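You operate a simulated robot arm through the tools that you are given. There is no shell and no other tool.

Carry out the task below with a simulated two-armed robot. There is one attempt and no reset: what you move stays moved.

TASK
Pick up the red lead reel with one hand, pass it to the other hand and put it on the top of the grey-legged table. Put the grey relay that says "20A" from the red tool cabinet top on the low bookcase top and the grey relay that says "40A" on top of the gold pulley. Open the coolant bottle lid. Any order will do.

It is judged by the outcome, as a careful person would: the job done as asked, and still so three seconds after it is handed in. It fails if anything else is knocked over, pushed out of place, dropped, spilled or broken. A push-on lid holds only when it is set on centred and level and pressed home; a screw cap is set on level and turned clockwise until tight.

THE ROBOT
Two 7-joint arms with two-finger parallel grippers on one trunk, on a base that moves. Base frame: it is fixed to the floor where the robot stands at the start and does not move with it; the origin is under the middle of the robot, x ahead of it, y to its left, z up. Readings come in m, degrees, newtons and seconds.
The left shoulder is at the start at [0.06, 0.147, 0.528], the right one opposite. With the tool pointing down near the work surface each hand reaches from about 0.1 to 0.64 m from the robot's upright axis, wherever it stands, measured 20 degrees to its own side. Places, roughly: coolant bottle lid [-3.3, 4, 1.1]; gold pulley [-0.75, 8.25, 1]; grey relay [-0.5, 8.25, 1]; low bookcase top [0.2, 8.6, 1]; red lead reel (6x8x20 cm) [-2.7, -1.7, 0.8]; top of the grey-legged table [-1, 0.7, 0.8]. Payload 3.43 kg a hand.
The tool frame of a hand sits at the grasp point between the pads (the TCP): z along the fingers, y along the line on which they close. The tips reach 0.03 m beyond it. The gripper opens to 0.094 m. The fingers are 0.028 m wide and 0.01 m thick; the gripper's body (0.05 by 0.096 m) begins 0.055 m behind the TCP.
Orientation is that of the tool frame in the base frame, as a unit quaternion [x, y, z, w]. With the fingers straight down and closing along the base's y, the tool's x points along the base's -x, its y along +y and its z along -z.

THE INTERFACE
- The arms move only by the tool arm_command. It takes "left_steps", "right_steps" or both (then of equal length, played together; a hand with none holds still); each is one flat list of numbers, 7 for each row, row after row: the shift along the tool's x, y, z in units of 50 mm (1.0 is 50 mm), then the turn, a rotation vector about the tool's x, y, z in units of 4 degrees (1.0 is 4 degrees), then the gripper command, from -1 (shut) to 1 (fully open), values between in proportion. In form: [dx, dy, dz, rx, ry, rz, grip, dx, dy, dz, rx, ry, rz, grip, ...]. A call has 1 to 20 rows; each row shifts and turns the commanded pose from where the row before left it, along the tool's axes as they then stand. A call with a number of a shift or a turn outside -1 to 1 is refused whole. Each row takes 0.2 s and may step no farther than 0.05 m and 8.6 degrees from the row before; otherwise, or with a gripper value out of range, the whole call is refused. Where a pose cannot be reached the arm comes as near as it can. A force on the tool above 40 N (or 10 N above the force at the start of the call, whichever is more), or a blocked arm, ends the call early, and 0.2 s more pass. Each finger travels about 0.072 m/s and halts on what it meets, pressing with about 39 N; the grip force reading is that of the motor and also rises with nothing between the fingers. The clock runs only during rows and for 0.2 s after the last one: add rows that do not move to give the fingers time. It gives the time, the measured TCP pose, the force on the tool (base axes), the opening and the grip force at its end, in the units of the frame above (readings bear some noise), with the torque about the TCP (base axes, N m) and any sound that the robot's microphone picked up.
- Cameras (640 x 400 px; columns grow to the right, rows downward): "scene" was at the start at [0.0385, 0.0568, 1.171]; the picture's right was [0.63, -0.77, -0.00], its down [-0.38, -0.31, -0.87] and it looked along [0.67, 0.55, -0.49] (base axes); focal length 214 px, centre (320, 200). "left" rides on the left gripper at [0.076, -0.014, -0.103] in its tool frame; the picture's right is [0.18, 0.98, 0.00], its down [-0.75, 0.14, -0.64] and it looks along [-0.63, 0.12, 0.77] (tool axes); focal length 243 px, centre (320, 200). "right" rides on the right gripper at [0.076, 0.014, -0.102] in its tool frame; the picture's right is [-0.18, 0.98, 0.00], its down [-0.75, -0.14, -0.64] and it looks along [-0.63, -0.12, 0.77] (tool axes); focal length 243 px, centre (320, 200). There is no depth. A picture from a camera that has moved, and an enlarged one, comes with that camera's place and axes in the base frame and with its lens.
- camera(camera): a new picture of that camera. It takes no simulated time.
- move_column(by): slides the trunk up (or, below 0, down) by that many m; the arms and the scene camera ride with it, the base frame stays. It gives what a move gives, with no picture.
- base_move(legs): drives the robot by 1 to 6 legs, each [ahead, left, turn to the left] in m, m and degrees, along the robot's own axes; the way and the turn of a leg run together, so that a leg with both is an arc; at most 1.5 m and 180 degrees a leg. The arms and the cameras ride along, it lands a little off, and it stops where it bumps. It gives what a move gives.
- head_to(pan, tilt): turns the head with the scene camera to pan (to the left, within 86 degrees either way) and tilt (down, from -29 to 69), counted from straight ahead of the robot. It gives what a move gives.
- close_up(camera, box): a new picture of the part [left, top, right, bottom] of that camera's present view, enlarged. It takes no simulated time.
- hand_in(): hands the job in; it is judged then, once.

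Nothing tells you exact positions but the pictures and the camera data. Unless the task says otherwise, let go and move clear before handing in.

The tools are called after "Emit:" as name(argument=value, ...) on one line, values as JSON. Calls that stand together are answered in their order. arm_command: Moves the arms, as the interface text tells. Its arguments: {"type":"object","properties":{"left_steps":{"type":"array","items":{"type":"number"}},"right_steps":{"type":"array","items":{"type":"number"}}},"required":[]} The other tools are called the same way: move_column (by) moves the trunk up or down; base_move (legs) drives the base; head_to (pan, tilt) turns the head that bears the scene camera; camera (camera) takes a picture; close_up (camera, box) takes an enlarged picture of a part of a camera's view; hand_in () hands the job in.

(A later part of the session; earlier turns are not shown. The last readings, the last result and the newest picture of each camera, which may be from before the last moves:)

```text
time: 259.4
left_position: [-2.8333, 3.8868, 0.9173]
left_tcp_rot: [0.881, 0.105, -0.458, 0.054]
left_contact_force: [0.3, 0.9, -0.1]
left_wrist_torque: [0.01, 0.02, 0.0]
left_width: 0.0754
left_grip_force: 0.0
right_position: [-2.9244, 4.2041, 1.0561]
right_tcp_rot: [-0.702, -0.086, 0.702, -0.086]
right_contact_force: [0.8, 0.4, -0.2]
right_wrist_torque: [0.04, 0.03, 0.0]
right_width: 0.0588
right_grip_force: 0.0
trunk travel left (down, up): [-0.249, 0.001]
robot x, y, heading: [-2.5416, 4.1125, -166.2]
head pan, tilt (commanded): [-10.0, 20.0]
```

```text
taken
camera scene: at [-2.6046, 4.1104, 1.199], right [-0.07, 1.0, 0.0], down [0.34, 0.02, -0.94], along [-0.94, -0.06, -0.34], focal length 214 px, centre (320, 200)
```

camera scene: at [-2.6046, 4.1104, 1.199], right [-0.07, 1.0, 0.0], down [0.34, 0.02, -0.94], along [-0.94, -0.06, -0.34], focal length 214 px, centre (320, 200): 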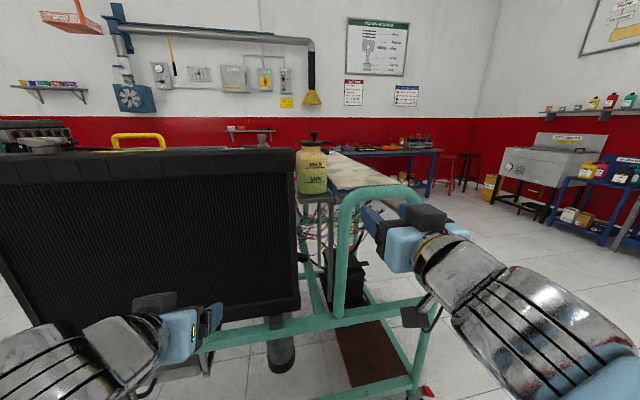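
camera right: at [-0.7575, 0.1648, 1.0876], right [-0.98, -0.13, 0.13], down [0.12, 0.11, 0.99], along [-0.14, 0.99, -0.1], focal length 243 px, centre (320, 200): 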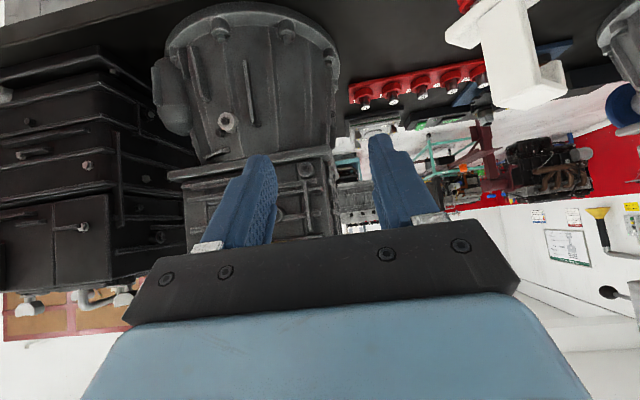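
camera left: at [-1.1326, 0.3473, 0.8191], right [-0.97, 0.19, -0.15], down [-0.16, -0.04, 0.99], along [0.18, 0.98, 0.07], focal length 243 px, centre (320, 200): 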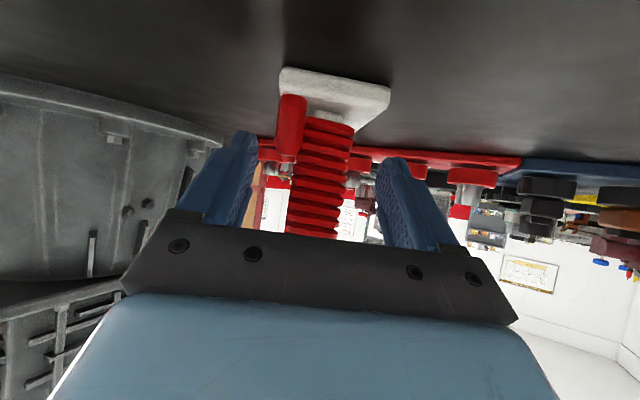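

The right hand is level now. I'll raise it clear of the trolley hoop, pull the left hand further back from the radiator, and roll 15 cm closer.

Emit:
arm_command(left_steps=[0.459, 0, -0.655, 0, 0, 0, 0.6, 0.459, 0, -0.655, 0, 0, 0, 0.6, 0, 0, 0, 0, 0, 0, 0.6], right_steps=[-0.8, 0, 0, 0, 0, 0, 0.25, -0.8, 0, 0, 0, 0, 0, 0.25, -0.4, 0, 0, 0, 0, 0, 0.25])

Emit:
base_move(legs=[[0.14, 0, 0]])

Emit:
camera(camera="scene")

Emit:
close_up(camera="scene", box=[270, 90, 350, 160])

```text
time: 260.1
left_position: [-2.7569, 3.9053, 0.9174]
left_tcp_rot: [0.881, 0.105, -0.458, 0.056]
left_contact_force: [0.4, 0.7, -0.6]
left_wrist_torque: [-0.01, -0.01, 0.03]
left_width: 0.0752
left_grip_force: 0.0
right_position: [-2.9224, 4.2035, 1.1551]
right_tcp_rot: [0.702, 0.085, -0.702, 0.085]
right_contact_force: [0.6, 0.2, 0.2]
right_wrist_torque: [0.0, 0.03, 0.03]
right_width: 0.059
right_grip_force: 0.1
trunk travel left (down, up): [-0.249, 0.001]
robot x, y, heading: [-2.5367, 4.1109, -166.4]
head pan, tilt (commanded): [-10.0, 20.0]
```

```text
time: 261.5
left_position: [-2.8922, 3.8726, 0.9186]
left_tcp_rot: [0.881, 0.107, -0.458, 0.055]
left_contact_force: [0.2, 0.9, -0.2]
left_wrist_torque: [-0.02, -0.05, 0.0]
left_width: 0.0756
left_grip_force: 0.1
right_position: [-3.0584, 4.1694, 1.156]
right_tcp_rot: [0.702, 0.086, -0.702, 0.085]
right_contact_force: [0.6, 1.4, -0.5]
right_wrist_torque: [0.03, -0.01, 0.0]
right_width: 0.0588
right_grip_force: 0.1
trunk travel left (down, up): [-0.249, 0.001]
robot x, y, heading: [-2.675, 4.0754, -166.4]
head pan, tilt (commanded): [-10.0, 20.0]
```

```text
taken
camera scene: at [-2.7399, 4.0768, 1.199], right [-0.07, 1.0, 0.0], down [0.34, 0.02, -0.94], along [-0.94, -0.06, -0.34], focal length 214 px, centre (320, 200)
```

scene: 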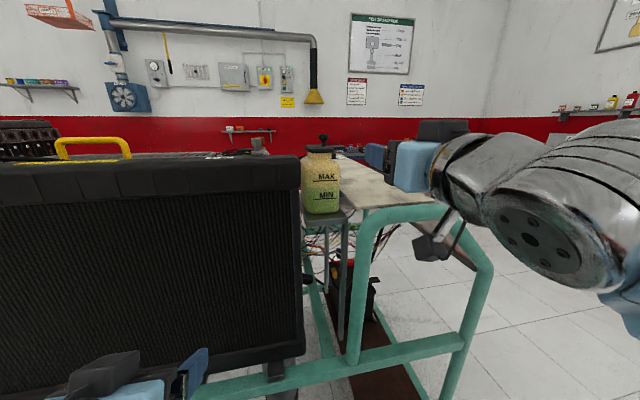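

```text
5.71 times, centred on (310, 125) of scene
camera zoom: at [-2.7399, 4.0768, 1.199], right [-0.07, 1.0, 0.0], down [0.34, 0.02, -0.94], along [-0.94, -0.06, -0.34], focal length 1226 px, centre (377, 629)
```

zoom: 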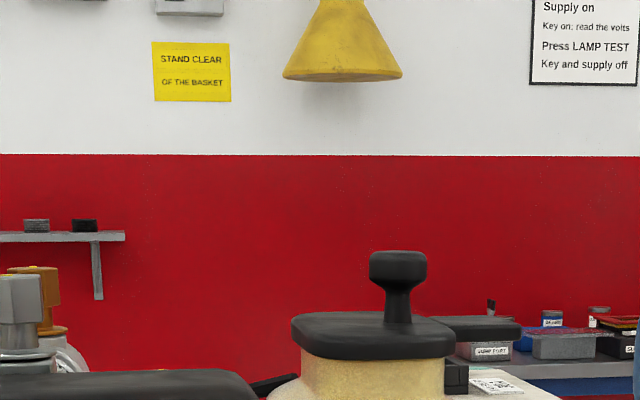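

I notice dark pieces on both sides of the neck just under the lid, perhaps a hinge and a latch. I'll zoom in on them.

Emit:
close_up(camera="scene", box=[292, 128, 342, 160])

Emit:
close_up(camera="scene", box=[290, 130, 360, 220])

```text
12.50 times, centred on (317, 144) of scene
camera zoom: at [-2.7399, 4.0768, 1.199], right [-0.07, 1.0, 0.0], down [0.34, 0.02, -0.94], along [-0.94, -0.06, -0.34], focal length 2681 px, centre (358, 900)
```

zoom: 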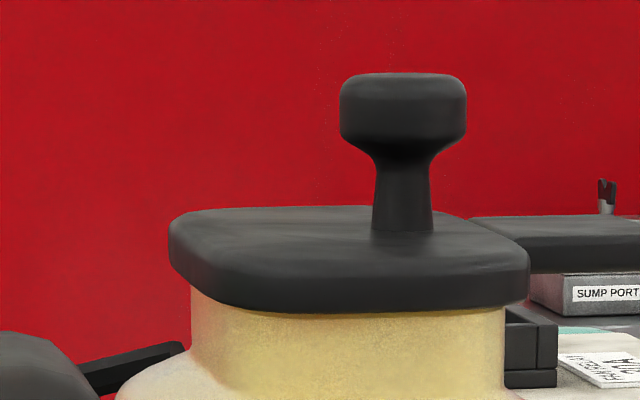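

```text
4.44 times, centred on (325, 175) of scene
camera zoom: at [-2.7399, 4.0768, 1.199], right [-0.07, 1.0, 0.0], down [0.34, 0.02, -0.94], along [-0.94, -0.06, -0.34], focal length 953 px, centre (298, 311)
```

zoom: 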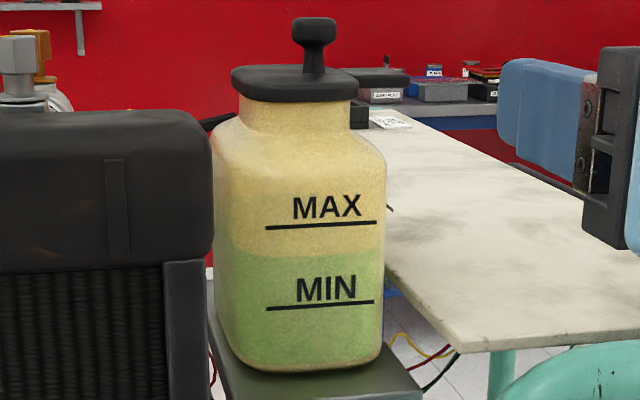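

I'm not sure yet about hinge or push-on, so I'll measure the knob precisely by zooming from two head positions.

Emit:
head_to(pan=35, tilt=10)

Emit:
camera(camera="scene")

Emit:
head_to(pan=-60, tilt=10)

Emit:
camera(camera="scene")

```text
time: 262.6
left_position: [-2.8934, 3.8717, 0.9191]
left_tcp_rot: [0.881, 0.107, -0.458, 0.056]
left_contact_force: [0.3, 0.9, 0.6]
left_wrist_torque: [-0.04, -0.03, -0.01]
left_width: 0.0751
left_grip_force: 0.1
right_position: [-3.0592, 4.1699, 1.1564]
right_tcp_rot: [0.702, 0.086, -0.702, 0.087]
right_contact_force: [-1.0, 0.2, 0.3]
right_wrist_torque: [-0.05, -0.01, 0.03]
right_width: 0.0589
right_grip_force: 0.1
trunk travel left (down, up): [-0.249, 0.001]
robot x, y, heading: [-2.6747, 4.0755, -165.7]
head pan, tilt (commanded): [35.0, 10.0]
```

```text
taken
camera scene: at [-2.7084, 4.0131, 1.2153], right [-0.75, 0.66, 0.0], down [0.11, 0.13, -0.98], along [-0.65, -0.74, -0.17], focal length 214 px, centre (320, 200)
```

scene: 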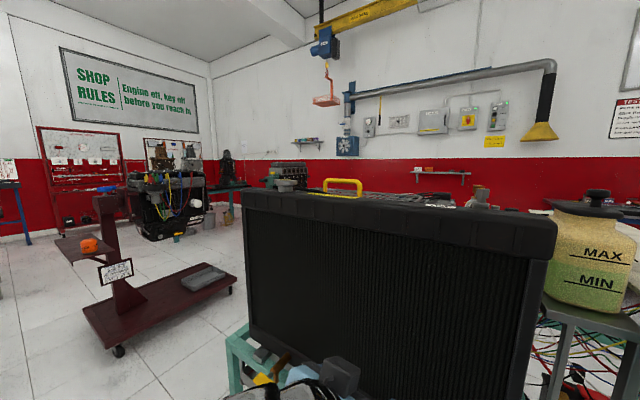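

```text
time: 264.3
left_position: [-2.8923, 3.8718, 0.9182]
left_tcp_rot: [0.881, 0.107, -0.457, 0.056]
left_contact_force: [0.2, 0.1, -0.7]
left_wrist_torque: [-0.01, -0.01, 0.01]
left_width: 0.0753
left_grip_force: 0.1
right_position: [-3.0594, 4.1684, 1.1554]
right_tcp_rot: [-0.702, -0.086, 0.702, -0.086]
right_contact_force: [0.0, 0.6, 0.3]
right_wrist_torque: [0.01, -0.02, 0.01]
right_width: 0.0587
right_grip_force: 0.1
trunk travel left (down, up): [-0.249, 0.001]
robot x, y, heading: [-2.6752, 4.0761, -166.3]
head pan, tilt (commanded): [-60.0, 10.0]
```

```text
taken
camera scene: at [-2.7117, 4.1501, 1.2153], right [0.72, 0.69, 0.0], down [0.12, -0.12, -0.98], along [-0.68, 0.71, -0.17], focal length 214 px, centre (320, 200)
```

scene: 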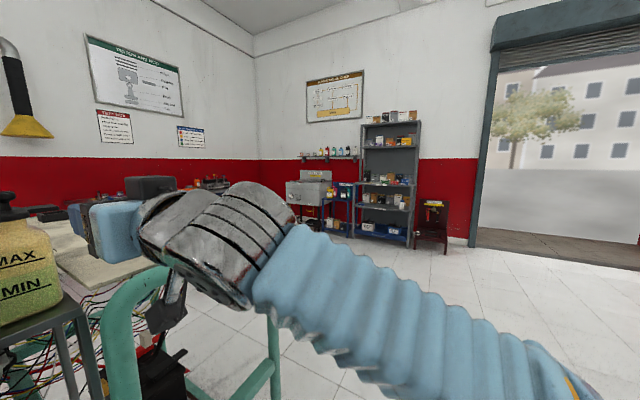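

Emit:
close_up(camera="scene", box=[0, 180, 50, 230])

Emit:
head_to(pan=30, tilt=10)

Emit:
close_up(camera="scene", box=[540, 170, 600, 220])

Emit:
head_to(pan=-50, tilt=10)

Emit:
close_up(camera="scene", box=[40, 170, 120, 230])

```text
8.00 times, centred on (25, 205) of scene
camera zoom: at [-2.7117, 4.1501, 1.2153], right [0.72, 0.69, 0.0], down [0.12, -0.12, -0.98], along [-0.68, 0.71, -0.17], focal length 1716 px, centre (2680, 160)
```

zoom: 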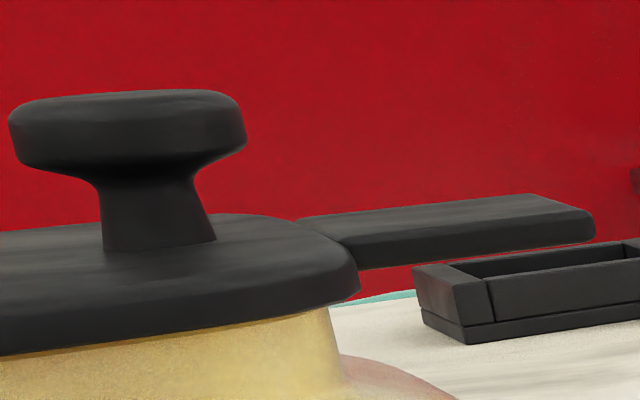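

```text
time: 265.9
left_position: [-2.8926, 3.8711, 0.9188]
left_tcp_rot: [0.881, 0.107, -0.457, 0.056]
left_contact_force: [-0.6, 0.1, 0.0]
left_wrist_torque: [-0.02, 0.0, 0.04]
left_width: 0.0751
left_grip_force: 0.1
right_position: [-3.0585, 4.1686, 1.1553]
right_tcp_rot: [-0.702, -0.086, 0.702, -0.086]
right_contact_force: [-0.2, 0.2, 0.0]
right_wrist_torque: [0.04, -0.01, 0.02]
right_width: 0.0586
right_grip_force: 0.2
trunk travel left (down, up): [-0.249, 0.001]
robot x, y, heading: [-2.6753, 4.0778, -166.0]
head pan, tilt (commanded): [30.0, 10.0]
```

```text
8.00 times, centred on (570, 195) of scene
camera zoom: at [-2.7142, 4.0187, 1.2153], right [-0.69, 0.72, 0.0], down [0.13, 0.12, -0.98], along [-0.71, -0.68, -0.17], focal length 1716 px, centre (-1680, 240)
```

zoom: 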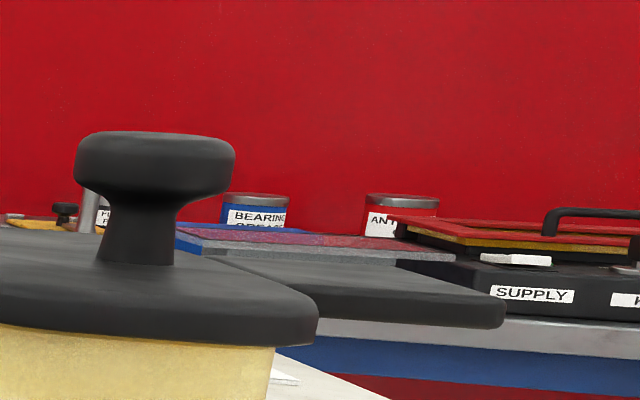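

```text
time: 267.5
left_position: [-2.8921, 3.8719, 0.919]
left_tcp_rot: [0.881, 0.107, -0.458, 0.055]
left_contact_force: [0.2, -0.1, -0.4]
left_wrist_torque: [0.03, 0.02, 0.0]
left_width: 0.0751
left_grip_force: 0.0
right_position: [-3.0575, 4.1694, 1.1555]
right_tcp_rot: [-0.702, -0.086, 0.702, -0.085]
right_contact_force: [-0.8, 0.0, -0.1]
right_wrist_torque: [0.03, -0.01, 0.03]
right_width: 0.0588
right_grip_force: 0.0
trunk travel left (down, up): [-0.249, 0.001]
robot x, y, heading: [-2.6741, 4.0784, -165.7]
head pan, tilt (commanded): [-50.0, 10.0]
```

```text
6.67 times, centred on (80, 200) of scene
camera zoom: at [-2.7224, 4.1378, 1.2153], right [0.59, 0.81, 0.0], down [0.14, -0.1, -0.98], along [-0.8, 0.58, -0.17], focal length 1430 px, centre (1920, 200)
```

zoom: 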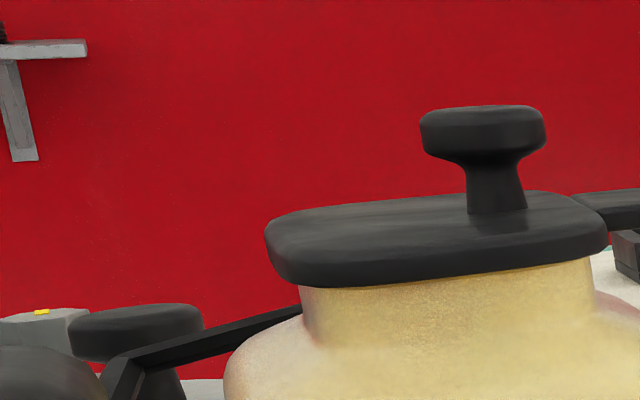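

Triangulated, the knob's bulb is at about [-3.263, 4.051, 1.166], diameter 2.4 cm, and the tab on the lid's north side is a free lip. I'll yaw the right hand 15° left so it clears the radiator's corner, then move to a pre-grasp.

Emit:
arm_command(right_steps=[0, 0, 0, -0.9375, 0, 0, 0.25, 0, 0, 0, -0.9375, 0, 0, 0.25, 0, 0, 0, -0.9375, 0, 0, 0.25, 0, 0, 0, -0.9375, 0, 0, 0.25, -0.29, 0.086, 0.6, 0, 0, 0, 0.25, 0, 0, 0.7, 0, 0, 0, 0.25, 0, 0, 0.7, 0, 0, 0, 0.25, 0, 0, 0.7, 0, 0, 0, 0.25])

Emit:
head_to(pan=10, tilt=10)

Emit:
camera(camera="scene")

Emit:
camera(camera="right")

```text
time: 269.3
left_position: [-2.8916, 3.8719, 0.9181]
left_tcp_rot: [0.881, 0.107, -0.457, 0.057]
left_contact_force: [0.5, 0.4, 0.0]
left_wrist_torque: [0.0, 0.03, 0.0]
left_width: 0.0752
left_grip_force: 0.0
right_position: [-3.1754, 4.1015, 1.1689]
right_tcp_rot: [-0.685, -0.176, 0.685, -0.177]
right_contact_force: [-0.5, 0.1, -0.1]
right_wrist_torque: [0.01, -0.05, 0.01]
right_width: 0.0589
right_grip_force: 0.1
trunk travel left (down, up): [-0.249, 0.001]
robot x, y, heading: [-2.6732, 4.0781, -166.1]
head pan, tilt (commanded): [-50.0, 10.0]
```

```text
time: 270.6
left_position: [-2.8926, 3.8724, 0.9175]
left_tcp_rot: [0.881, 0.107, -0.458, 0.057]
left_contact_force: [0.3, 0.5, 0.2]
left_wrist_torque: [0.01, 0.02, 0.02]
left_width: 0.0752
left_grip_force: 0.0
right_position: [-3.1744, 4.1008, 1.1689]
right_tcp_rot: [0.685, 0.176, -0.685, 0.176]
right_contact_force: [-0.4, 0.9, 0.4]
right_wrist_torque: [0.0, -0.03, -0.02]
right_width: 0.0589
right_grip_force: 0.0
trunk travel left (down, up): [-0.249, 0.001]
robot x, y, heading: [-2.6746, 4.0761, -165.9]
head pan, tilt (commanded): [10.0, 10.0]
```

```text
taken
camera scene: at [-2.7323, 4.0455, 1.2153], right [-0.4, 0.91, 0.0], down [0.16, 0.07, -0.98], along [-0.9, -0.4, -0.17], focal length 214 px, centre (320, 200)
```

scene: 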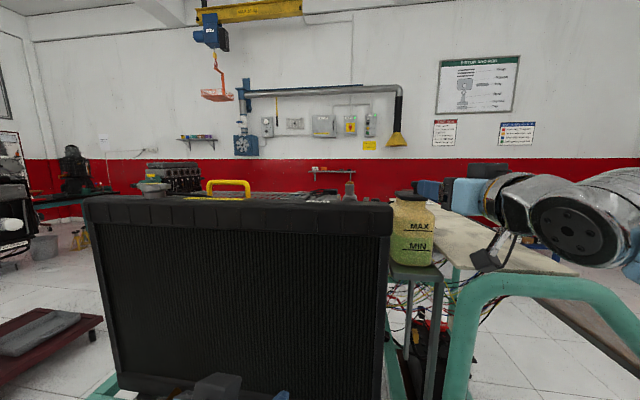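

```text
taken
camera right: at [-3.0774, 4.1369, 1.0924], right [0.48, -0.86, 0.18], down [0.49, 0.43, 0.75], along [-0.73, -0.27, 0.63], focal length 243 px, centre (320, 200)
```

right: 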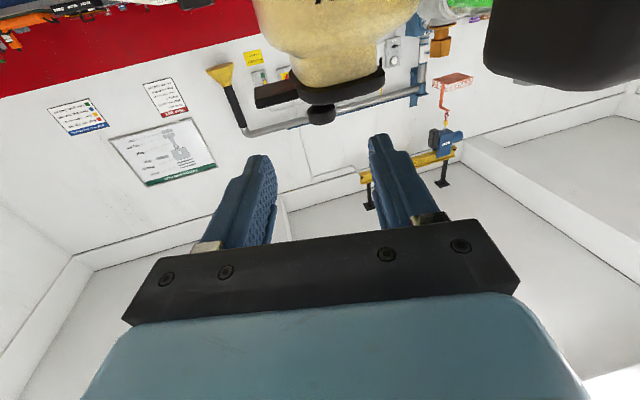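

The wrist view shows the knob exactly on the tool axis. I'll advance 10 cm onto it.

Emit:
arm_command(right_steps=[0, 0, 0.68, 0, 0, 0, 0.25, 0, 0, 0.68, 0, 0, 0, 0.25, 0.02, 0.03, 0.66, 0, 0, 0, 0.25])

Emit:
camera(camera="right")

Emit:
close_up(camera="scene", box=[360, 140, 500, 280])

```text
time: 271.4
left_position: [-2.8931, 3.8717, 0.9182]
left_tcp_rot: [0.881, 0.107, -0.458, 0.056]
left_contact_force: [-0.1, 0.5, 0.3]
left_wrist_torque: [-0.04, -0.02, -0.01]
left_width: 0.0752
left_grip_force: 0.0
right_position: [-3.2635, 4.0502, 1.169]
right_tcp_rot: [-0.684, -0.177, 0.685, -0.178]
right_contact_force: [0.6, 1.6, 0.2]
right_wrist_torque: [0.02, 0.0, 0.03]
right_width: 0.0589
right_grip_force: 0.0
trunk travel left (down, up): [-0.249, 0.001]
robot x, y, heading: [-2.6713, 4.0773, -166.1]
head pan, tilt (commanded): [10.0, 10.0]
```

```text
taken
camera right: at [-3.1651, 4.0874, 1.0919], right [0.48, -0.86, 0.18], down [0.49, 0.43, 0.75], along [-0.73, -0.27, 0.63], focal length 243 px, centre (320, 200)
```

right: 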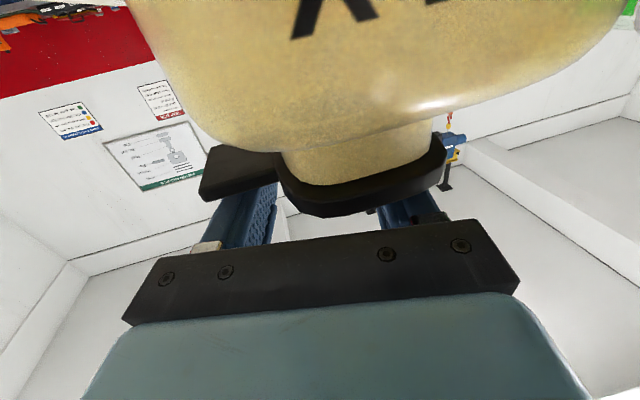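

```text
2.86 times, centred on (430, 210) of scene
camera zoom: at [-2.7321, 4.0456, 1.2153], right [-0.4, 0.91, 0.0], down [0.16, 0.07, -0.98], along [-0.9, -0.4, -0.17], focal length 613 px, centre (6, 171)
```

zoom: 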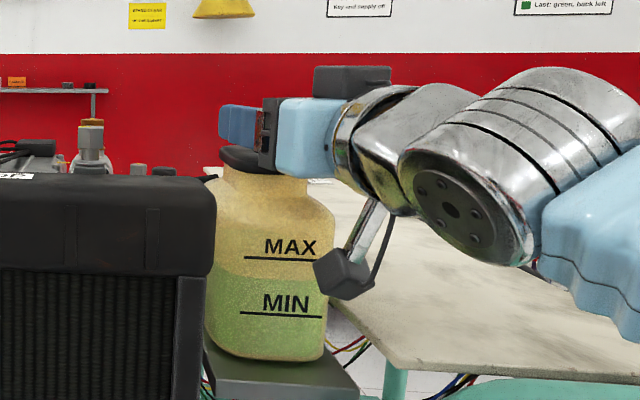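

The fingers straddle the knob with no contact. I'll close on it.

Emit:
arm_command(right_steps=[0, 0, 0, 0, 0, 0, -1, 0, 0, 0, 0, 0, 0, -1, 0, 0, 0, 0, 0, 0, -1, 0, 0, 0, 0, 0, 0, -1])

Emit:
arm_command(right_steps=[-0.06, 0, 0, 0, 0, 0, -1, 0, 0, 0, 0, 0, 0, -1])

Emit:
arm_command(right_steps=[-0.06, 0, 0, 0, 0, 0, -1, 0, 0, 0, 0, 0, 0, -1])

Emit:
camera(camera="right")

```text
time: 272.4
left_position: [-2.8937, 3.8712, 0.9179]
left_tcp_rot: [0.881, 0.107, -0.457, 0.055]
left_contact_force: [-0.5, 0.5, 1.0]
left_wrist_torque: [0.02, -0.01, 0.02]
left_width: 0.0753
left_grip_force: 0.1
right_position: [-3.2621, 4.0489, 1.1682]
right_tcp_rot: [-0.685, -0.176, 0.685, -0.176]
right_contact_force: [1.1, -5.9, -2.5]
right_wrist_torque: [-0.14, 0.16, 0.03]
right_width: 0.023
right_grip_force: 44.7
trunk travel left (down, up): [-0.249, 0.001]
robot x, y, heading: [-2.6744, 4.078, -166.0]
head pan, tilt (commanded): [10.0, 10.0]
```

```text
time: 273.0
left_position: [-2.8933, 3.8723, 0.9171]
left_tcp_rot: [0.881, 0.106, -0.457, 0.055]
left_contact_force: [-0.4, -0.7, -0.6]
left_wrist_torque: [-0.01, -0.03, 0.03]
left_width: 0.075
left_grip_force: 0.1
right_position: [-3.2622, 4.0479, 1.1702]
right_tcp_rot: [0.686, 0.177, -0.683, 0.177]
right_contact_force: [12.0, -5.3, -15.7]
right_wrist_torque: [0.54, -0.86, -0.04]
right_width: 0.0228
right_grip_force: 44.4
trunk travel left (down, up): [-0.249, 0.001]
robot x, y, heading: [-2.6754, 4.0748, -166.0]
head pan, tilt (commanded): [10.0, 10.0]
```

```text
time: 273.6
left_position: [-2.8924, 3.8707, 0.9177]
left_tcp_rot: [0.881, 0.107, -0.458, 0.055]
left_contact_force: [-0.2, 0.3, -0.3]
left_wrist_torque: [0.0, 0.0, 0.02]
left_width: 0.0755
left_grip_force: 0.1
right_position: [-3.2622, 4.047, 1.1729]
right_tcp_rot: [0.685, 0.179, -0.683, 0.178]
right_contact_force: [12.3, -13.7, -19.9]
right_wrist_torque: [0.36, -0.89, 0.01]
right_width: 0.0228
right_grip_force: 45.2
trunk travel left (down, up): [-0.249, 0.001]
robot x, y, heading: [-2.6729, 4.0771, -166.1]
head pan, tilt (commanded): [10.0, 10.0]
```

```text
taken
camera right: at [-3.1642, 4.084, 1.0975], right [0.48, -0.86, 0.18], down [0.49, 0.43, 0.76], along [-0.73, -0.27, 0.63], focal length 243 px, centre (320, 200)
```

right: 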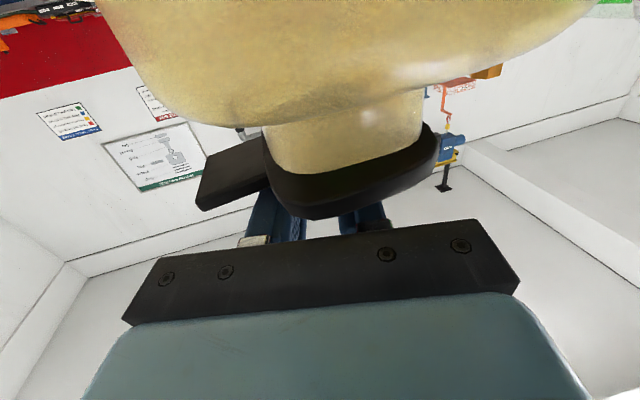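

While lifting a few millimetres I feel about 20 N downward plus a pull sideways. Before going further I'll look closely whether the lid tilts or the bottle itself moves.

Emit:
close_up(camera="scene", box=[370, 150, 450, 220])

Emit:
close_up(camera="scene", box=[370, 180, 470, 290])

```text
5.71 times, centred on (410, 185) of scene
camera zoom: at [-2.7321, 4.0434, 1.2152], right [-0.41, 0.91, 0.0], down [0.16, 0.07, -0.98], along [-0.9, -0.4, -0.17], focal length 1226 px, centre (-194, 286)
```

zoom: 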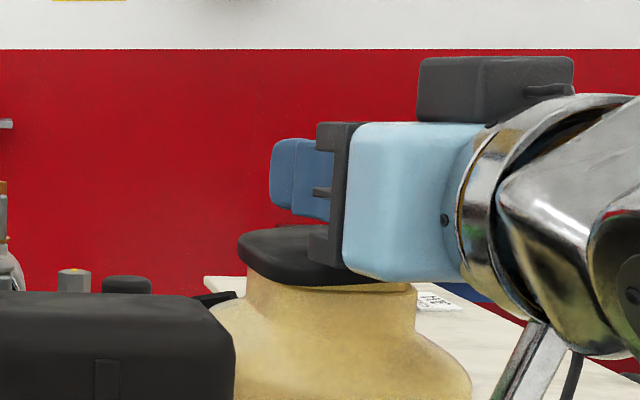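

```text
3.64 times, centred on (420, 235) of scene
camera zoom: at [-2.7321, 4.0434, 1.2152], right [-0.41, 0.91, 0.0], down [0.16, 0.07, -0.98], along [-0.9, -0.4, -0.17], focal length 780 px, centre (-44, 73)
```

zoom: 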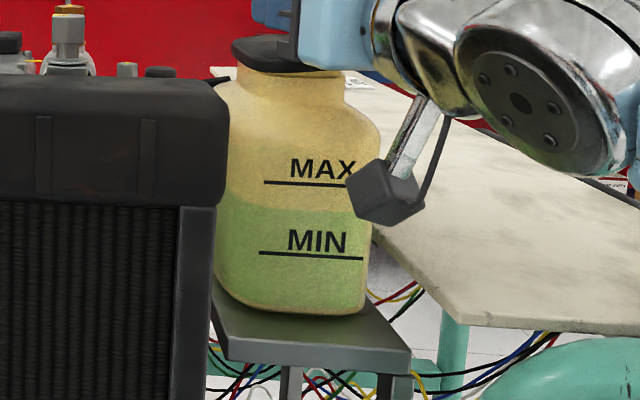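

The bottle has not moved, so the lid itself is being worked. I'll lift another 3 mm at a time and watch force and lid.

Emit:
arm_command(right_steps=[-0.06, 0, 0, 0, 0, 0, -1, 0, 0, 0, 0, 0, 0, -1])

Emit:
close_up(camera="scene", box=[370, 150, 450, 220])

Emit:
camera(camera="right")

```text
time: 274.4
left_position: [-2.8929, 3.8709, 0.9183]
left_tcp_rot: [0.881, 0.107, -0.457, 0.055]
left_contact_force: [0.0, 0.2, -0.6]
left_wrist_torque: [-0.02, -0.04, 0.02]
left_width: 0.0751
left_grip_force: 0.1
right_position: [-3.2616, 4.0465, 1.1749]
right_tcp_rot: [0.686, 0.181, -0.682, 0.179]
right_contact_force: [0.7, -6.2, -3.8]
right_wrist_torque: [-0.23, 0.44, 0.33]
right_width: 0.0225
right_grip_force: 45.2
trunk travel left (down, up): [-0.249, 0.001]
robot x, y, heading: [-2.6755, 4.0762, -166.0]
head pan, tilt (commanded): [10.0, 10.0]
stopped in row 2 (right hand): the force on the tool passed its limit at 40 N (the readings are from after the stop); the commanded pose is now the measured one
```

```text
5.71 times, centred on (410, 185) of scene
camera zoom: at [-2.7323, 4.0443, 1.2159], right [-0.41, 0.91, 0.0], down [0.16, 0.07, -0.98], along [-0.9, -0.4, -0.17], focal length 1226 px, centre (-194, 286)
```

zoom: 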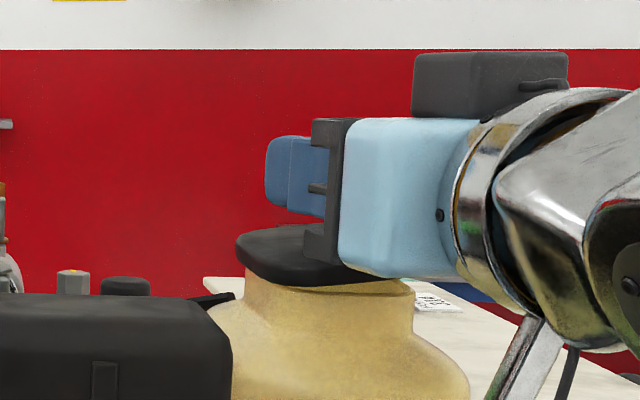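

```text
taken
camera right: at [-3.1639, 4.0836, 1.0996], right [0.48, -0.86, 0.18], down [0.49, 0.43, 0.76], along [-0.73, -0.28, 0.63], focal length 243 px, centre (320, 200)
```

right: 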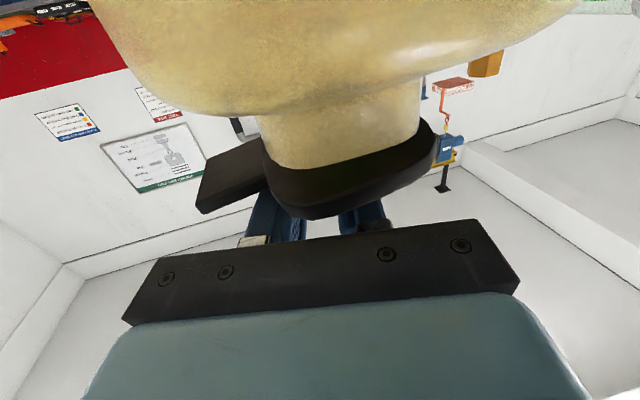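

The pull reached 40 N without lifting the lid and the fingers slipped upward. The torque tells me I held the knob only with the fingertips, about 2.5 cm too short. I'll open, go lower and further on, and re-grip squarely.

Emit:
arm_command(right_steps=[0, 0, 0, 0, 0, 0, 0.25, 0, 0, 0, 0, 0, 0, 0.25, 0.16, 0, 0, 0, 0, 0, 0.25])

Emit:
close_up(camera="scene", box=[370, 150, 450, 220])

```text
time: 275.1
left_position: [-2.8914, 3.8714, 0.9185]
left_tcp_rot: [0.881, 0.106, -0.458, 0.056]
left_contact_force: [0.3, 0.3, 0.1]
left_wrist_torque: [-0.04, 0.0, 0.04]
left_width: 0.0752
left_grip_force: 0.0
right_position: [-3.2616, 4.0494, 1.1681]
right_tcp_rot: [0.686, 0.178, -0.683, 0.177]
right_contact_force: [0.1, -0.3, -0.5]
right_wrist_torque: [0.03, 0.0, -0.01]
right_width: 0.0587
right_grip_force: 0.1
trunk travel left (down, up): [-0.249, 0.001]
robot x, y, heading: [-2.6755, 4.0765, -166.3]
head pan, tilt (commanded): [10.0, 10.0]
```

```text
5.71 times, centred on (410, 185) of scene
camera zoom: at [-2.7322, 4.0453, 1.2153], right [-0.41, 0.91, 0.0], down [0.16, 0.07, -0.98], along [-0.9, -0.4, -0.17], focal length 1226 px, centre (-194, 286)
```

zoom: 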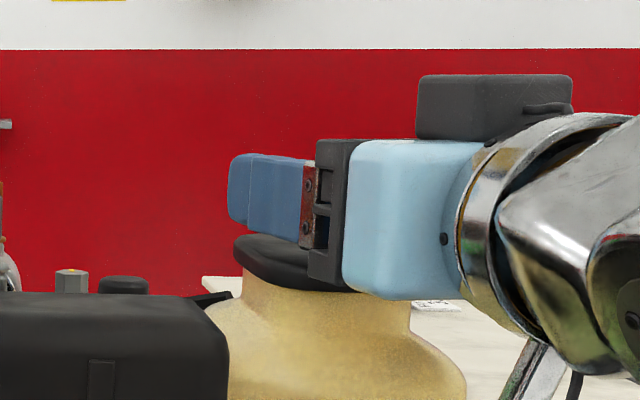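

Nothing has shifted. The lid top is close under the gripper body, so I'll pitch the hand 8° down, raise it slightly and go 2.5 cm further so the knob sits fully between the pads.

Emit:
arm_command(right_steps=[0, 0, 0, 0, 1, 0, 0.25, 0, 0, 0, 0, 1, 0, 0.25, -0.06, 0, 0.26, 0, 0, 0, 0.25, -0.06, 0, 0.26, 0, 0, 0, 0.25])

Emit:
close_up(camera="scene", box=[370, 150, 450, 220])

Emit:
camera(camera="right")

```text
time: 276.1
left_position: [-2.8913, 3.8731, 0.9181]
left_tcp_rot: [0.881, 0.107, -0.458, 0.056]
left_contact_force: [0.9, 0.7, -0.7]
left_wrist_torque: [-0.03, 0.0, 0.01]
left_width: 0.0754
left_grip_force: 0.1
right_position: [-3.2852, 4.0354, 1.1711]
right_tcp_rot: [0.732, 0.191, -0.633, 0.165]
right_contact_force: [0.8, -0.4, -0.2]
right_wrist_torque: [0.01, -0.01, 0.01]
right_width: 0.0588
right_grip_force: 0.0
trunk travel left (down, up): [-0.249, 0.001]
robot x, y, heading: [-2.6763, 4.0787, -166.1]
head pan, tilt (commanded): [10.0, 10.0]
```

```text
5.71 times, centred on (410, 185) of scene
camera zoom: at [-2.7321, 4.0454, 1.2153], right [-0.41, 0.91, 0.0], down [0.16, 0.07, -0.98], along [-0.9, -0.4, -0.17], focal length 1226 px, centre (-194, 286)
```

zoom: 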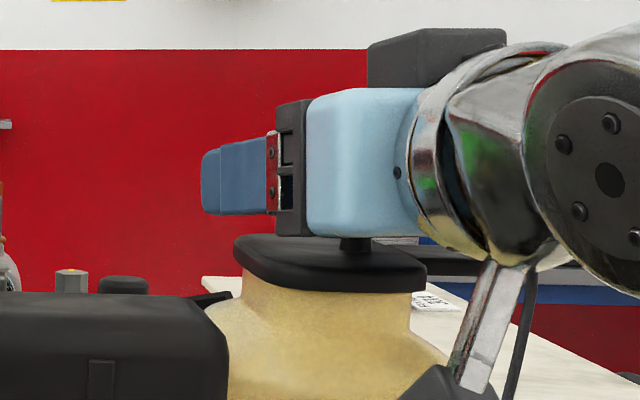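

```text
taken
camera right: at [-3.179, 4.0776, 1.11], right [0.46, -0.87, 0.18], down [0.39, 0.38, 0.84], along [-0.8, -0.31, 0.51], focal length 243 px, centre (320, 200)
```

right: 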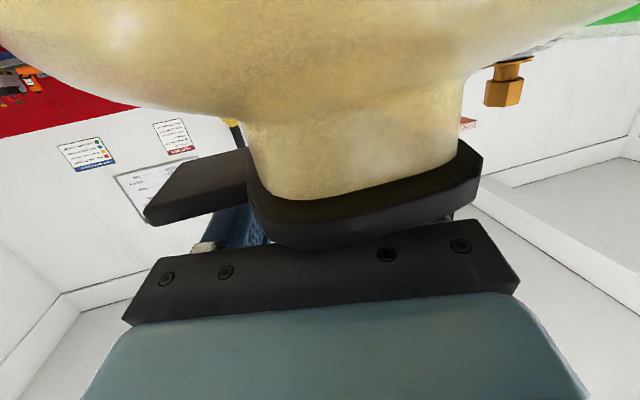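

From this side view I see the knob is where I first measured it (about 2.4 cm behind the present TCP), so the first grip was right and a straight pull with a stiff hand does not open it. The knob and the lip both sit towards the north side, which suggests a hinge opposite. I'll retreat and roll the hand 90° to grip the lip itself.

Emit:
arm_command(right_steps=[0, 0, -0.8, 0, 0, 0, 0.25, 0, 0, -0.8, 0, 0, 0, 0.25, 0, 0, -0.8, 0, 0, 0, 0.25, 0, 0, -0.8, 0, 0, 0, 0.25, 0, 0, 0, 0, -1, 0, 0.25, 0, 0, 0, 0, -1, 0, 0.25])

Emit:
arm_command(right_steps=[0, 0, 0, 0, 0, 1, -0.36, 0, 0, 0, 0, 0, 1, -0.36, 0, 0, 0, 0, 0, 1, -0.36, 0, 0, 0, 0, 0, 1, -0.36, 0, 0, 0, 0, 0, 1, -0.36, 0, 0, 0, 0, 0, 1, -0.36, 0, 0, 0, 0, 0, 1, -0.36, 0, 0, 0, 0, 0, 1, -0.36, 0, 0, 0, 0, 0, 1, -0.36, 0, 0, 0, 0, 0, 1, -0.36, 0, 0, 0, 0, 0, 1, -0.36, 0, 0, 0, 0, 0, 1, -0.36, 0, 0, 0, 0, 0, 1, -0.36, 0, 0, 0, 0, 0, 1, -0.36, 0, 0, 0, 0, 0, 1, -0.36, 0, 0, 0, 0, 0, 1, -0.36, 0, 0, 0, 0, 0, 1, -0.36, 0, 0, 0, 0, 0, 1, -0.36, 0, 0, 0, 0, 0, 1, -0.36, 0, 0, 0, 0, 0, 1, -0.36])

Emit:
arm_command(right_steps=[0, 0, 0, 0, 0, 0.83, -0.36, 0, 0, 0, 0, 0, 0.83, -0.36, 0, 0, 0, 0, 0, 0.84, -0.36])

Emit:
camera(camera="right")

Emit:
camera(camera="scene")

```text
time: 277.6
left_position: [-2.8904, 3.872, 0.9185]
left_tcp_rot: [0.881, 0.107, -0.458, 0.056]
left_contact_force: [0.6, -0.1, -1.0]
left_wrist_torque: [0.02, 0.0, -0.01]
left_width: 0.0754
left_grip_force: 0.1
right_position: [-3.1463, 4.1124, 1.1927]
right_tcp_rot: [0.686, 0.177, -0.684, 0.176]
right_contact_force: [0.4, 0.3, 0.1]
right_wrist_torque: [-0.01, 0.01, 0.0]
right_width: 0.0586
right_grip_force: 0.0
trunk travel left (down, up): [-0.249, 0.001]
robot x, y, heading: [-2.674, 4.0719, -166.2]
head pan, tilt (commanded): [10.0, 10.0]
```

```text
time: 281.8
left_position: [-2.8924, 3.8721, 0.9189]
left_tcp_rot: [0.881, 0.107, -0.457, 0.056]
left_contact_force: [-0.2, 0.4, 0.2]
left_wrist_torque: [0.01, -0.01, -0.03]
left_width: 0.0751
left_grip_force: 0.2
right_position: [-3.1467, 4.1124, 1.1928]
right_tcp_rot: [0.64, -0.304, -0.409, 0.575]
right_contact_force: [0.6, -0.4, -0.7]
right_wrist_torque: [0.0, 0.0, 0.0]
right_width: 0.0301
right_grip_force: 0.0
trunk travel left (down, up): [-0.249, 0.001]
robot x, y, heading: [-2.6745, 4.0763, -166.1]
head pan, tilt (commanded): [10.0, 10.0]
```

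```text
time: 282.6
left_position: [-2.8919, 3.8716, 0.9199]
left_tcp_rot: [0.88, 0.107, -0.458, 0.056]
left_contact_force: [-0.2, 0.6, 0.4]
left_wrist_torque: [-0.03, -0.01, 0.0]
left_width: 0.0753
left_grip_force: 0.0
right_position: [-3.147, 4.1135, 1.1927]
right_tcp_rot: [0.611, -0.359, -0.358, 0.608]
right_contact_force: [1.1, 0.0, -0.5]
right_wrist_torque: [0.03, -0.02, -0.01]
right_width: 0.0304
right_grip_force: 0.0
trunk travel left (down, up): [-0.249, 0.001]
robot x, y, heading: [-2.6753, 4.0774, -165.8]
head pan, tilt (commanded): [10.0, 10.0]
```

```text
taken
camera right: at [-3.0191, 4.0957, 1.2073], right [-0.09, 0.16, 0.98], down [0.19, 0.97, -0.14], along [-0.98, 0.18, -0.12], focal length 243 px, centre (320, 200)
```

right: 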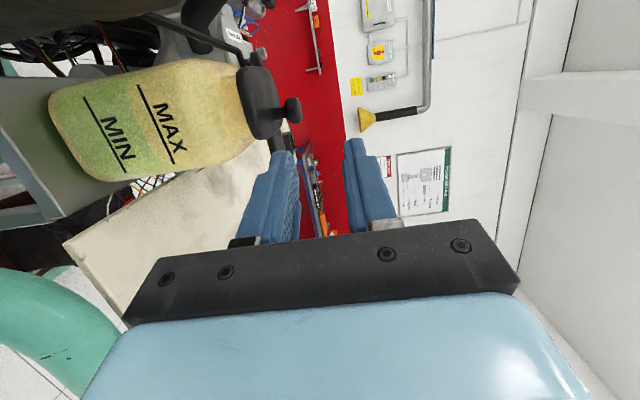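

```text
taken
camera scene: at [-2.7322, 4.0453, 1.2153], right [-0.41, 0.91, 0.0], down [0.16, 0.07, -0.98], along [-0.9, -0.4, -0.17], focal length 214 px, centre (320, 200)
```

scene: 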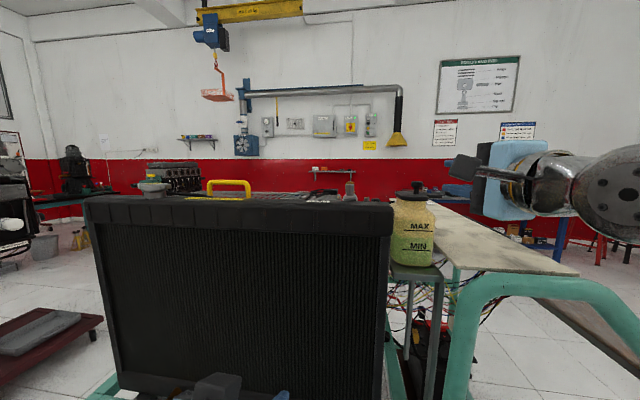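

Now the right wrist camera gives a good view of the lid from its side. I'll enlarge it to look for the hinge.

Emit:
close_up(camera="right", box=[190, 20, 340, 170])

```text
2.67 times, centred on (265, 95) of right
camera zoom: at [-3.0191, 4.0957, 1.2073], right [-0.09, 0.16, 0.98], down [0.19, 0.97, -0.14], along [-0.98, 0.18, -0.12], focal length 647 px, centre (467, 480)
```

zoom: 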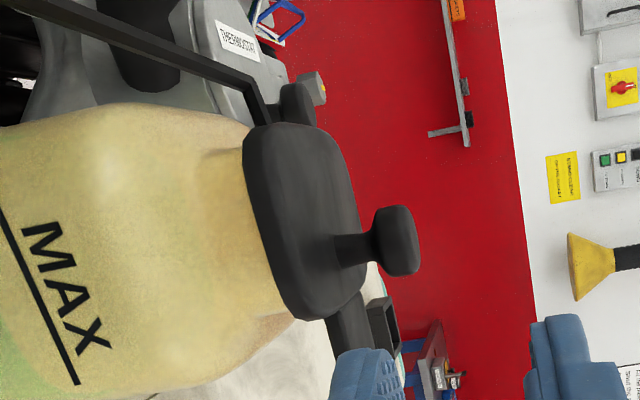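

The lip sticks out on the lid's north side, about [-3.28, 4.085, 1.14]. I'll line the rolled hand up with it, one finger above and one below.

Emit:
arm_command(right_steps=[-0.424, -0.537, 0.286, 0, 0, 0, -0.36, -0.424, -0.537, 0.286, 0, 0, 0, -0.36])

Emit:
camera(camera="right")

Emit:
close_up(camera="scene", box=[370, 150, 500, 260])

```text
time: 283.1
left_position: [-2.8913, 3.871, 0.9184]
left_tcp_rot: [0.881, 0.107, -0.457, 0.056]
left_contact_force: [-0.2, 0.1, -0.2]
left_wrist_torque: [-0.01, -0.01, -0.03]
left_width: 0.0751
left_grip_force: 0.0
right_position: [-3.1911, 4.1377, 1.1399]
right_tcp_rot: [0.611, -0.358, -0.358, 0.609]
right_contact_force: [0.5, -0.5, -0.6]
right_wrist_torque: [0.01, 0.0, -0.01]
right_width: 0.0298
right_grip_force: 0.0
trunk travel left (down, up): [-0.249, 0.001]
robot x, y, heading: [-2.6723, 4.0745, -166.2]
head pan, tilt (commanded): [10.0, 10.0]
```

```text
taken
camera right: at [-3.064, 4.1206, 1.1538], right [-0.09, 0.16, 0.98], down [0.19, 0.97, -0.14], along [-0.98, 0.18, -0.12], focal length 243 px, centre (320, 200)
```

right: 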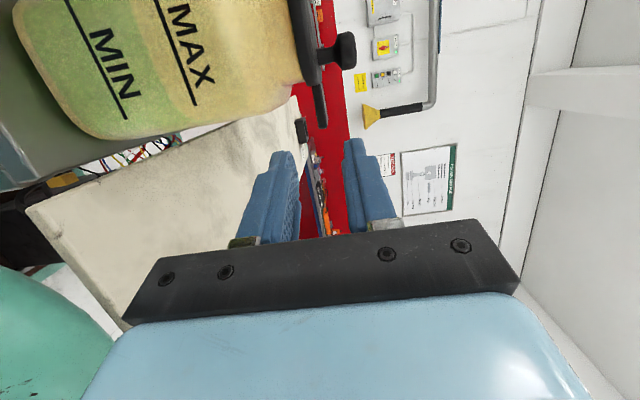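

```text
3.64 times, centred on (435, 205) of scene
camera zoom: at [-2.732, 4.0453, 1.2153], right [-0.41, 0.91, 0.0], down [0.16, 0.07, -0.98], along [-0.9, -0.4, -0.17], focal length 780 px, centre (-98, 182)
```

zoom: 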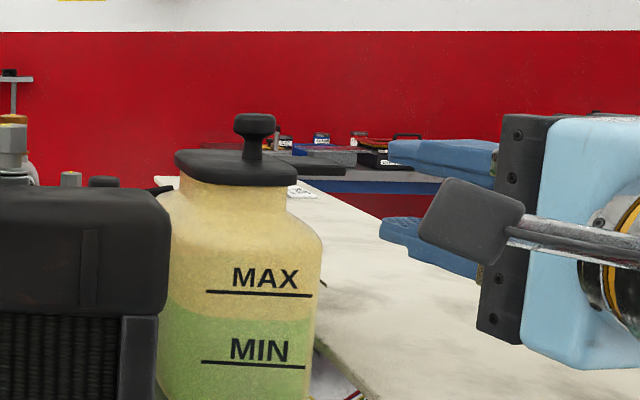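

The lip is right between the two fingers in the wrist view. I'll advance 10 cm so they straddle it.

Emit:
arm_command(right_steps=[0.04, 0, 0.6, 0, 0, 0, -0.36, 0.04, 0, 0.7, 0, 0, 0, -0.36, 0, 0, 0.7, 0, 0, 0, -0.36])

Emit:
camera(camera="right")

Emit:
close_up(camera="scene", box=[370, 150, 500, 260])

```text
time: 284.0
left_position: [-2.8916, 3.8705, 0.9191]
left_tcp_rot: [0.881, 0.106, -0.458, 0.055]
left_contact_force: [0.7, -1.3, -0.3]
left_wrist_torque: [0.02, 0.01, -0.03]
left_width: 0.0751
left_grip_force: 0.1
right_position: [-3.2814, 4.1018, 1.125]
right_tcp_rot: [0.597, -0.413, -0.298, 0.62]
right_contact_force: [-9.7, 8.3, 14.1]
right_wrist_torque: [0.25, 0.26, -0.62]
right_width: 0.0371
right_grip_force: 6.1
trunk travel left (down, up): [-0.249, 0.001]
robot x, y, heading: [-2.6775, 4.0749, -165.8]
head pan, tilt (commanded): [10.0, 10.0]
stopped in row 3 (right hand): the force on the tool passed its limit at 267 N (the readings are from after the stop); the commanded pose is now the measured one
```

```text
taken
camera right: at [-3.157, 4.0861, 1.1575], right [-0.21, 0.27, 0.94], down [0.21, 0.95, -0.22], along [-0.95, 0.15, -0.26], focal length 243 px, centre (320, 200)
```

right: 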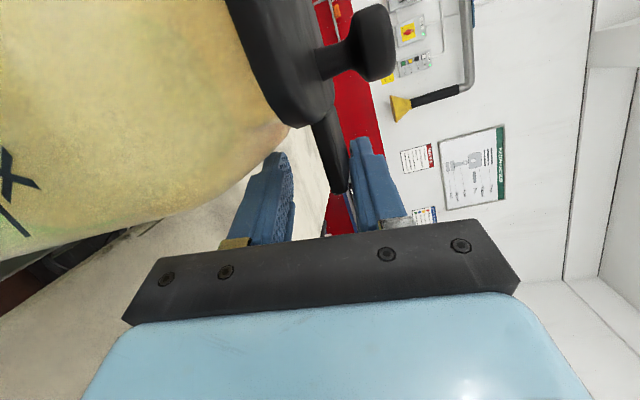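

```text
3.64 times, centred on (435, 205) of scene
camera zoom: at [-2.7312, 4.045, 1.2156], right [-0.4, 0.91, 0.0], down [0.16, 0.07, -0.98], along [-0.9, -0.4, -0.17], focal length 780 px, centre (-98, 182)
```

zoom: 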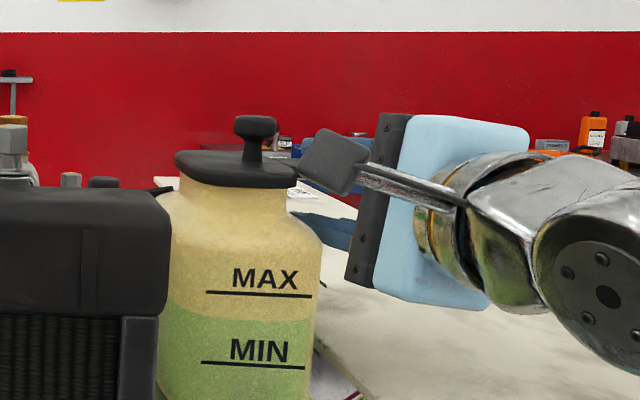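

A finger jammed against the bottle's shoulder and the hand was deflected; the bottle itself hasn't moved at all, so it is fixed. I'll back straight out at once and check.

Emit:
arm_command(right_steps=[0, 0, -0.5, 0, 0, 0, -0.3, -0.2, 0, -0.7, 0, 0, 0, -0.3, -0.2, 0, -0.7, 0, 0, 0, -0.3])

Emit:
camera(camera="right")

Emit:
close_up(camera="scene", box=[370, 150, 500, 260])

```text
time: 284.8
left_position: [-2.8921, 3.8709, 0.918]
left_tcp_rot: [0.881, 0.107, -0.458, 0.056]
left_contact_force: [-0.7, -0.2, 0.5]
left_wrist_torque: [-0.03, 0.0, 0.01]
left_width: 0.0751
left_grip_force: 0.1
right_position: [-3.2077, 4.1609, 1.1243]
right_tcp_rot: [0.599, -0.413, -0.293, 0.62]
right_contact_force: [0.1, 0.7, -0.2]
right_wrist_torque: [0.02, -0.04, 0.02]
right_width: 0.0329
right_grip_force: 0.2
trunk travel left (down, up): [-0.249, 0.001]
robot x, y, heading: [-2.6754, 4.0748, -166.4]
head pan, tilt (commanded): [10.0, 10.0]
```

```text
taken
camera right: at [-3.0842, 4.148, 1.1576], right [-0.22, 0.27, 0.94], down [0.21, 0.95, -0.22], along [-0.95, 0.14, -0.26], focal length 243 px, centre (320, 200)
```

right: 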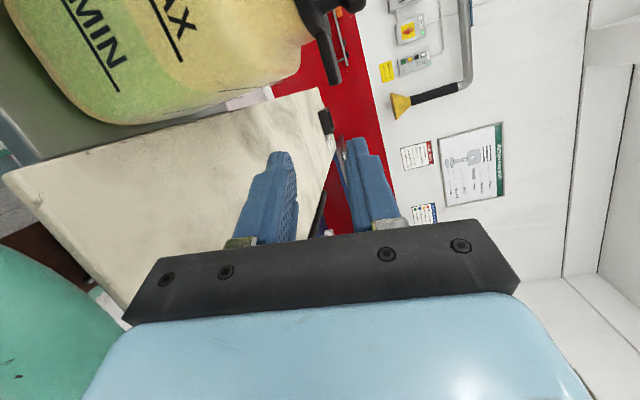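

```text
3.64 times, centred on (435, 205) of scene
camera zoom: at [-2.7322, 4.045, 1.2151], right [-0.41, 0.91, 0.0], down [0.16, 0.07, -0.98], along [-0.9, -0.4, -0.17], focal length 780 px, centre (-98, 182)
```

zoom: 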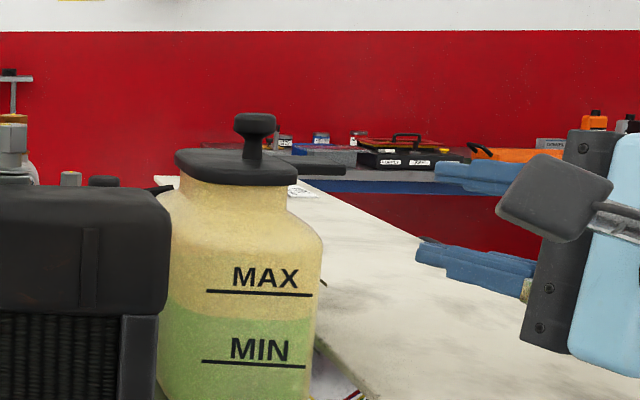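

All is as before, apart from the hand being turned a few degrees. I'll straighten it and come in a little higher and further out, so the lower finger slips just under the lip above the bottle's shoulder.

Emit:
arm_command(right_steps=[0, 0, 0, 0, 0, -0.775, -0.36, 0, 0, 0, 0, 0, -0.775, -0.36, 0, 0, 0, 0, 0, -0.775, -0.36, 0, 0, 0, -0.85, 0, 0, -0.36, 0.504, 0.494, -0.112, 0, 0, 0, -0.36])

Emit:
camera(camera="right")

```text
time: 286.0
left_position: [-2.8925, 3.8705, 0.9191]
left_tcp_rot: [0.881, 0.106, -0.457, 0.055]
left_contact_force: [0.1, -0.3, 0.3]
left_wrist_torque: [0.0, -0.01, 0.01]
left_width: 0.0753
left_grip_force: 0.0
right_position: [-3.1915, 4.1429, 1.1508]
right_tcp_rot: [0.612, -0.353, -0.353, 0.613]
right_contact_force: [0.1, -0.4, 0.0]
right_wrist_torque: [0.02, 0.0, 0.02]
right_width: 0.0301
right_grip_force: 0.1
trunk travel left (down, up): [-0.249, 0.001]
robot x, y, heading: [-2.6718, 4.0736, -166.3]
head pan, tilt (commanded): [10.0, 10.0]
```

```text
taken
camera right: at [-3.0642, 4.1277, 1.1646], right [-0.09, 0.16, 0.98], down [0.18, 0.97, -0.14], along [-0.98, 0.16, -0.12], focal length 243 px, centre (320, 200)
```

right: 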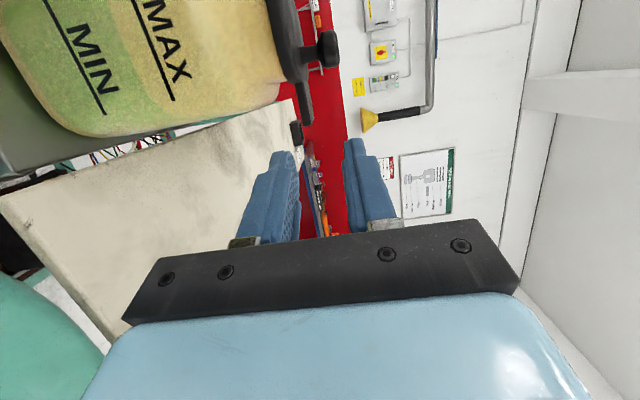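

The lip would be just touched by the lower finger at this height, so I'll lower 6.5 mm, shift 3 mm outward and advance slowly.

Emit:
arm_command(right_steps=[-0.06, -0.13, 0, 0, 0, 0, -0.36, 0, 0, 0.5, 0, 0, 0, -0.36, 0, 0, 0.5, 0, 0, 0, -0.36])

Emit:
camera(camera="right")

```text
time: 286.8
left_position: [-2.8923, 3.8712, 0.918]
left_tcp_rot: [0.881, 0.106, -0.457, 0.055]
left_contact_force: [-0.1, 0.0, 0.2]
left_wrist_torque: [0.02, 0.02, 0.01]
left_width: 0.0751
left_grip_force: 0.0
right_position: [-3.2358, 4.1194, 1.1434]
right_tcp_rot: [0.611, -0.352, -0.355, 0.614]
right_contact_force: [0.5, -0.3, -0.1]
right_wrist_torque: [-0.04, -0.02, -0.01]
right_width: 0.0299
right_grip_force: 0.1
trunk travel left (down, up): [-0.249, 0.001]
robot x, y, heading: [-2.6728, 4.0748, -166.0]
head pan, tilt (commanded): [10.0, 10.0]
```

```text
taken
camera right: at [-3.1075, 4.104, 1.1578], right [-0.09, 0.16, 0.98], down [0.18, 0.97, -0.14], along [-0.98, 0.16, -0.12], focal length 243 px, centre (320, 200)
```

right: 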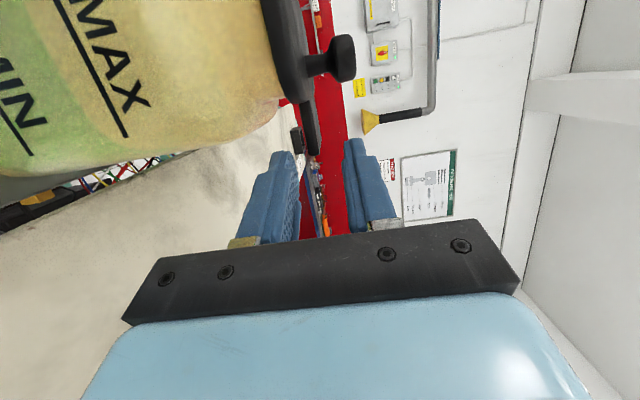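

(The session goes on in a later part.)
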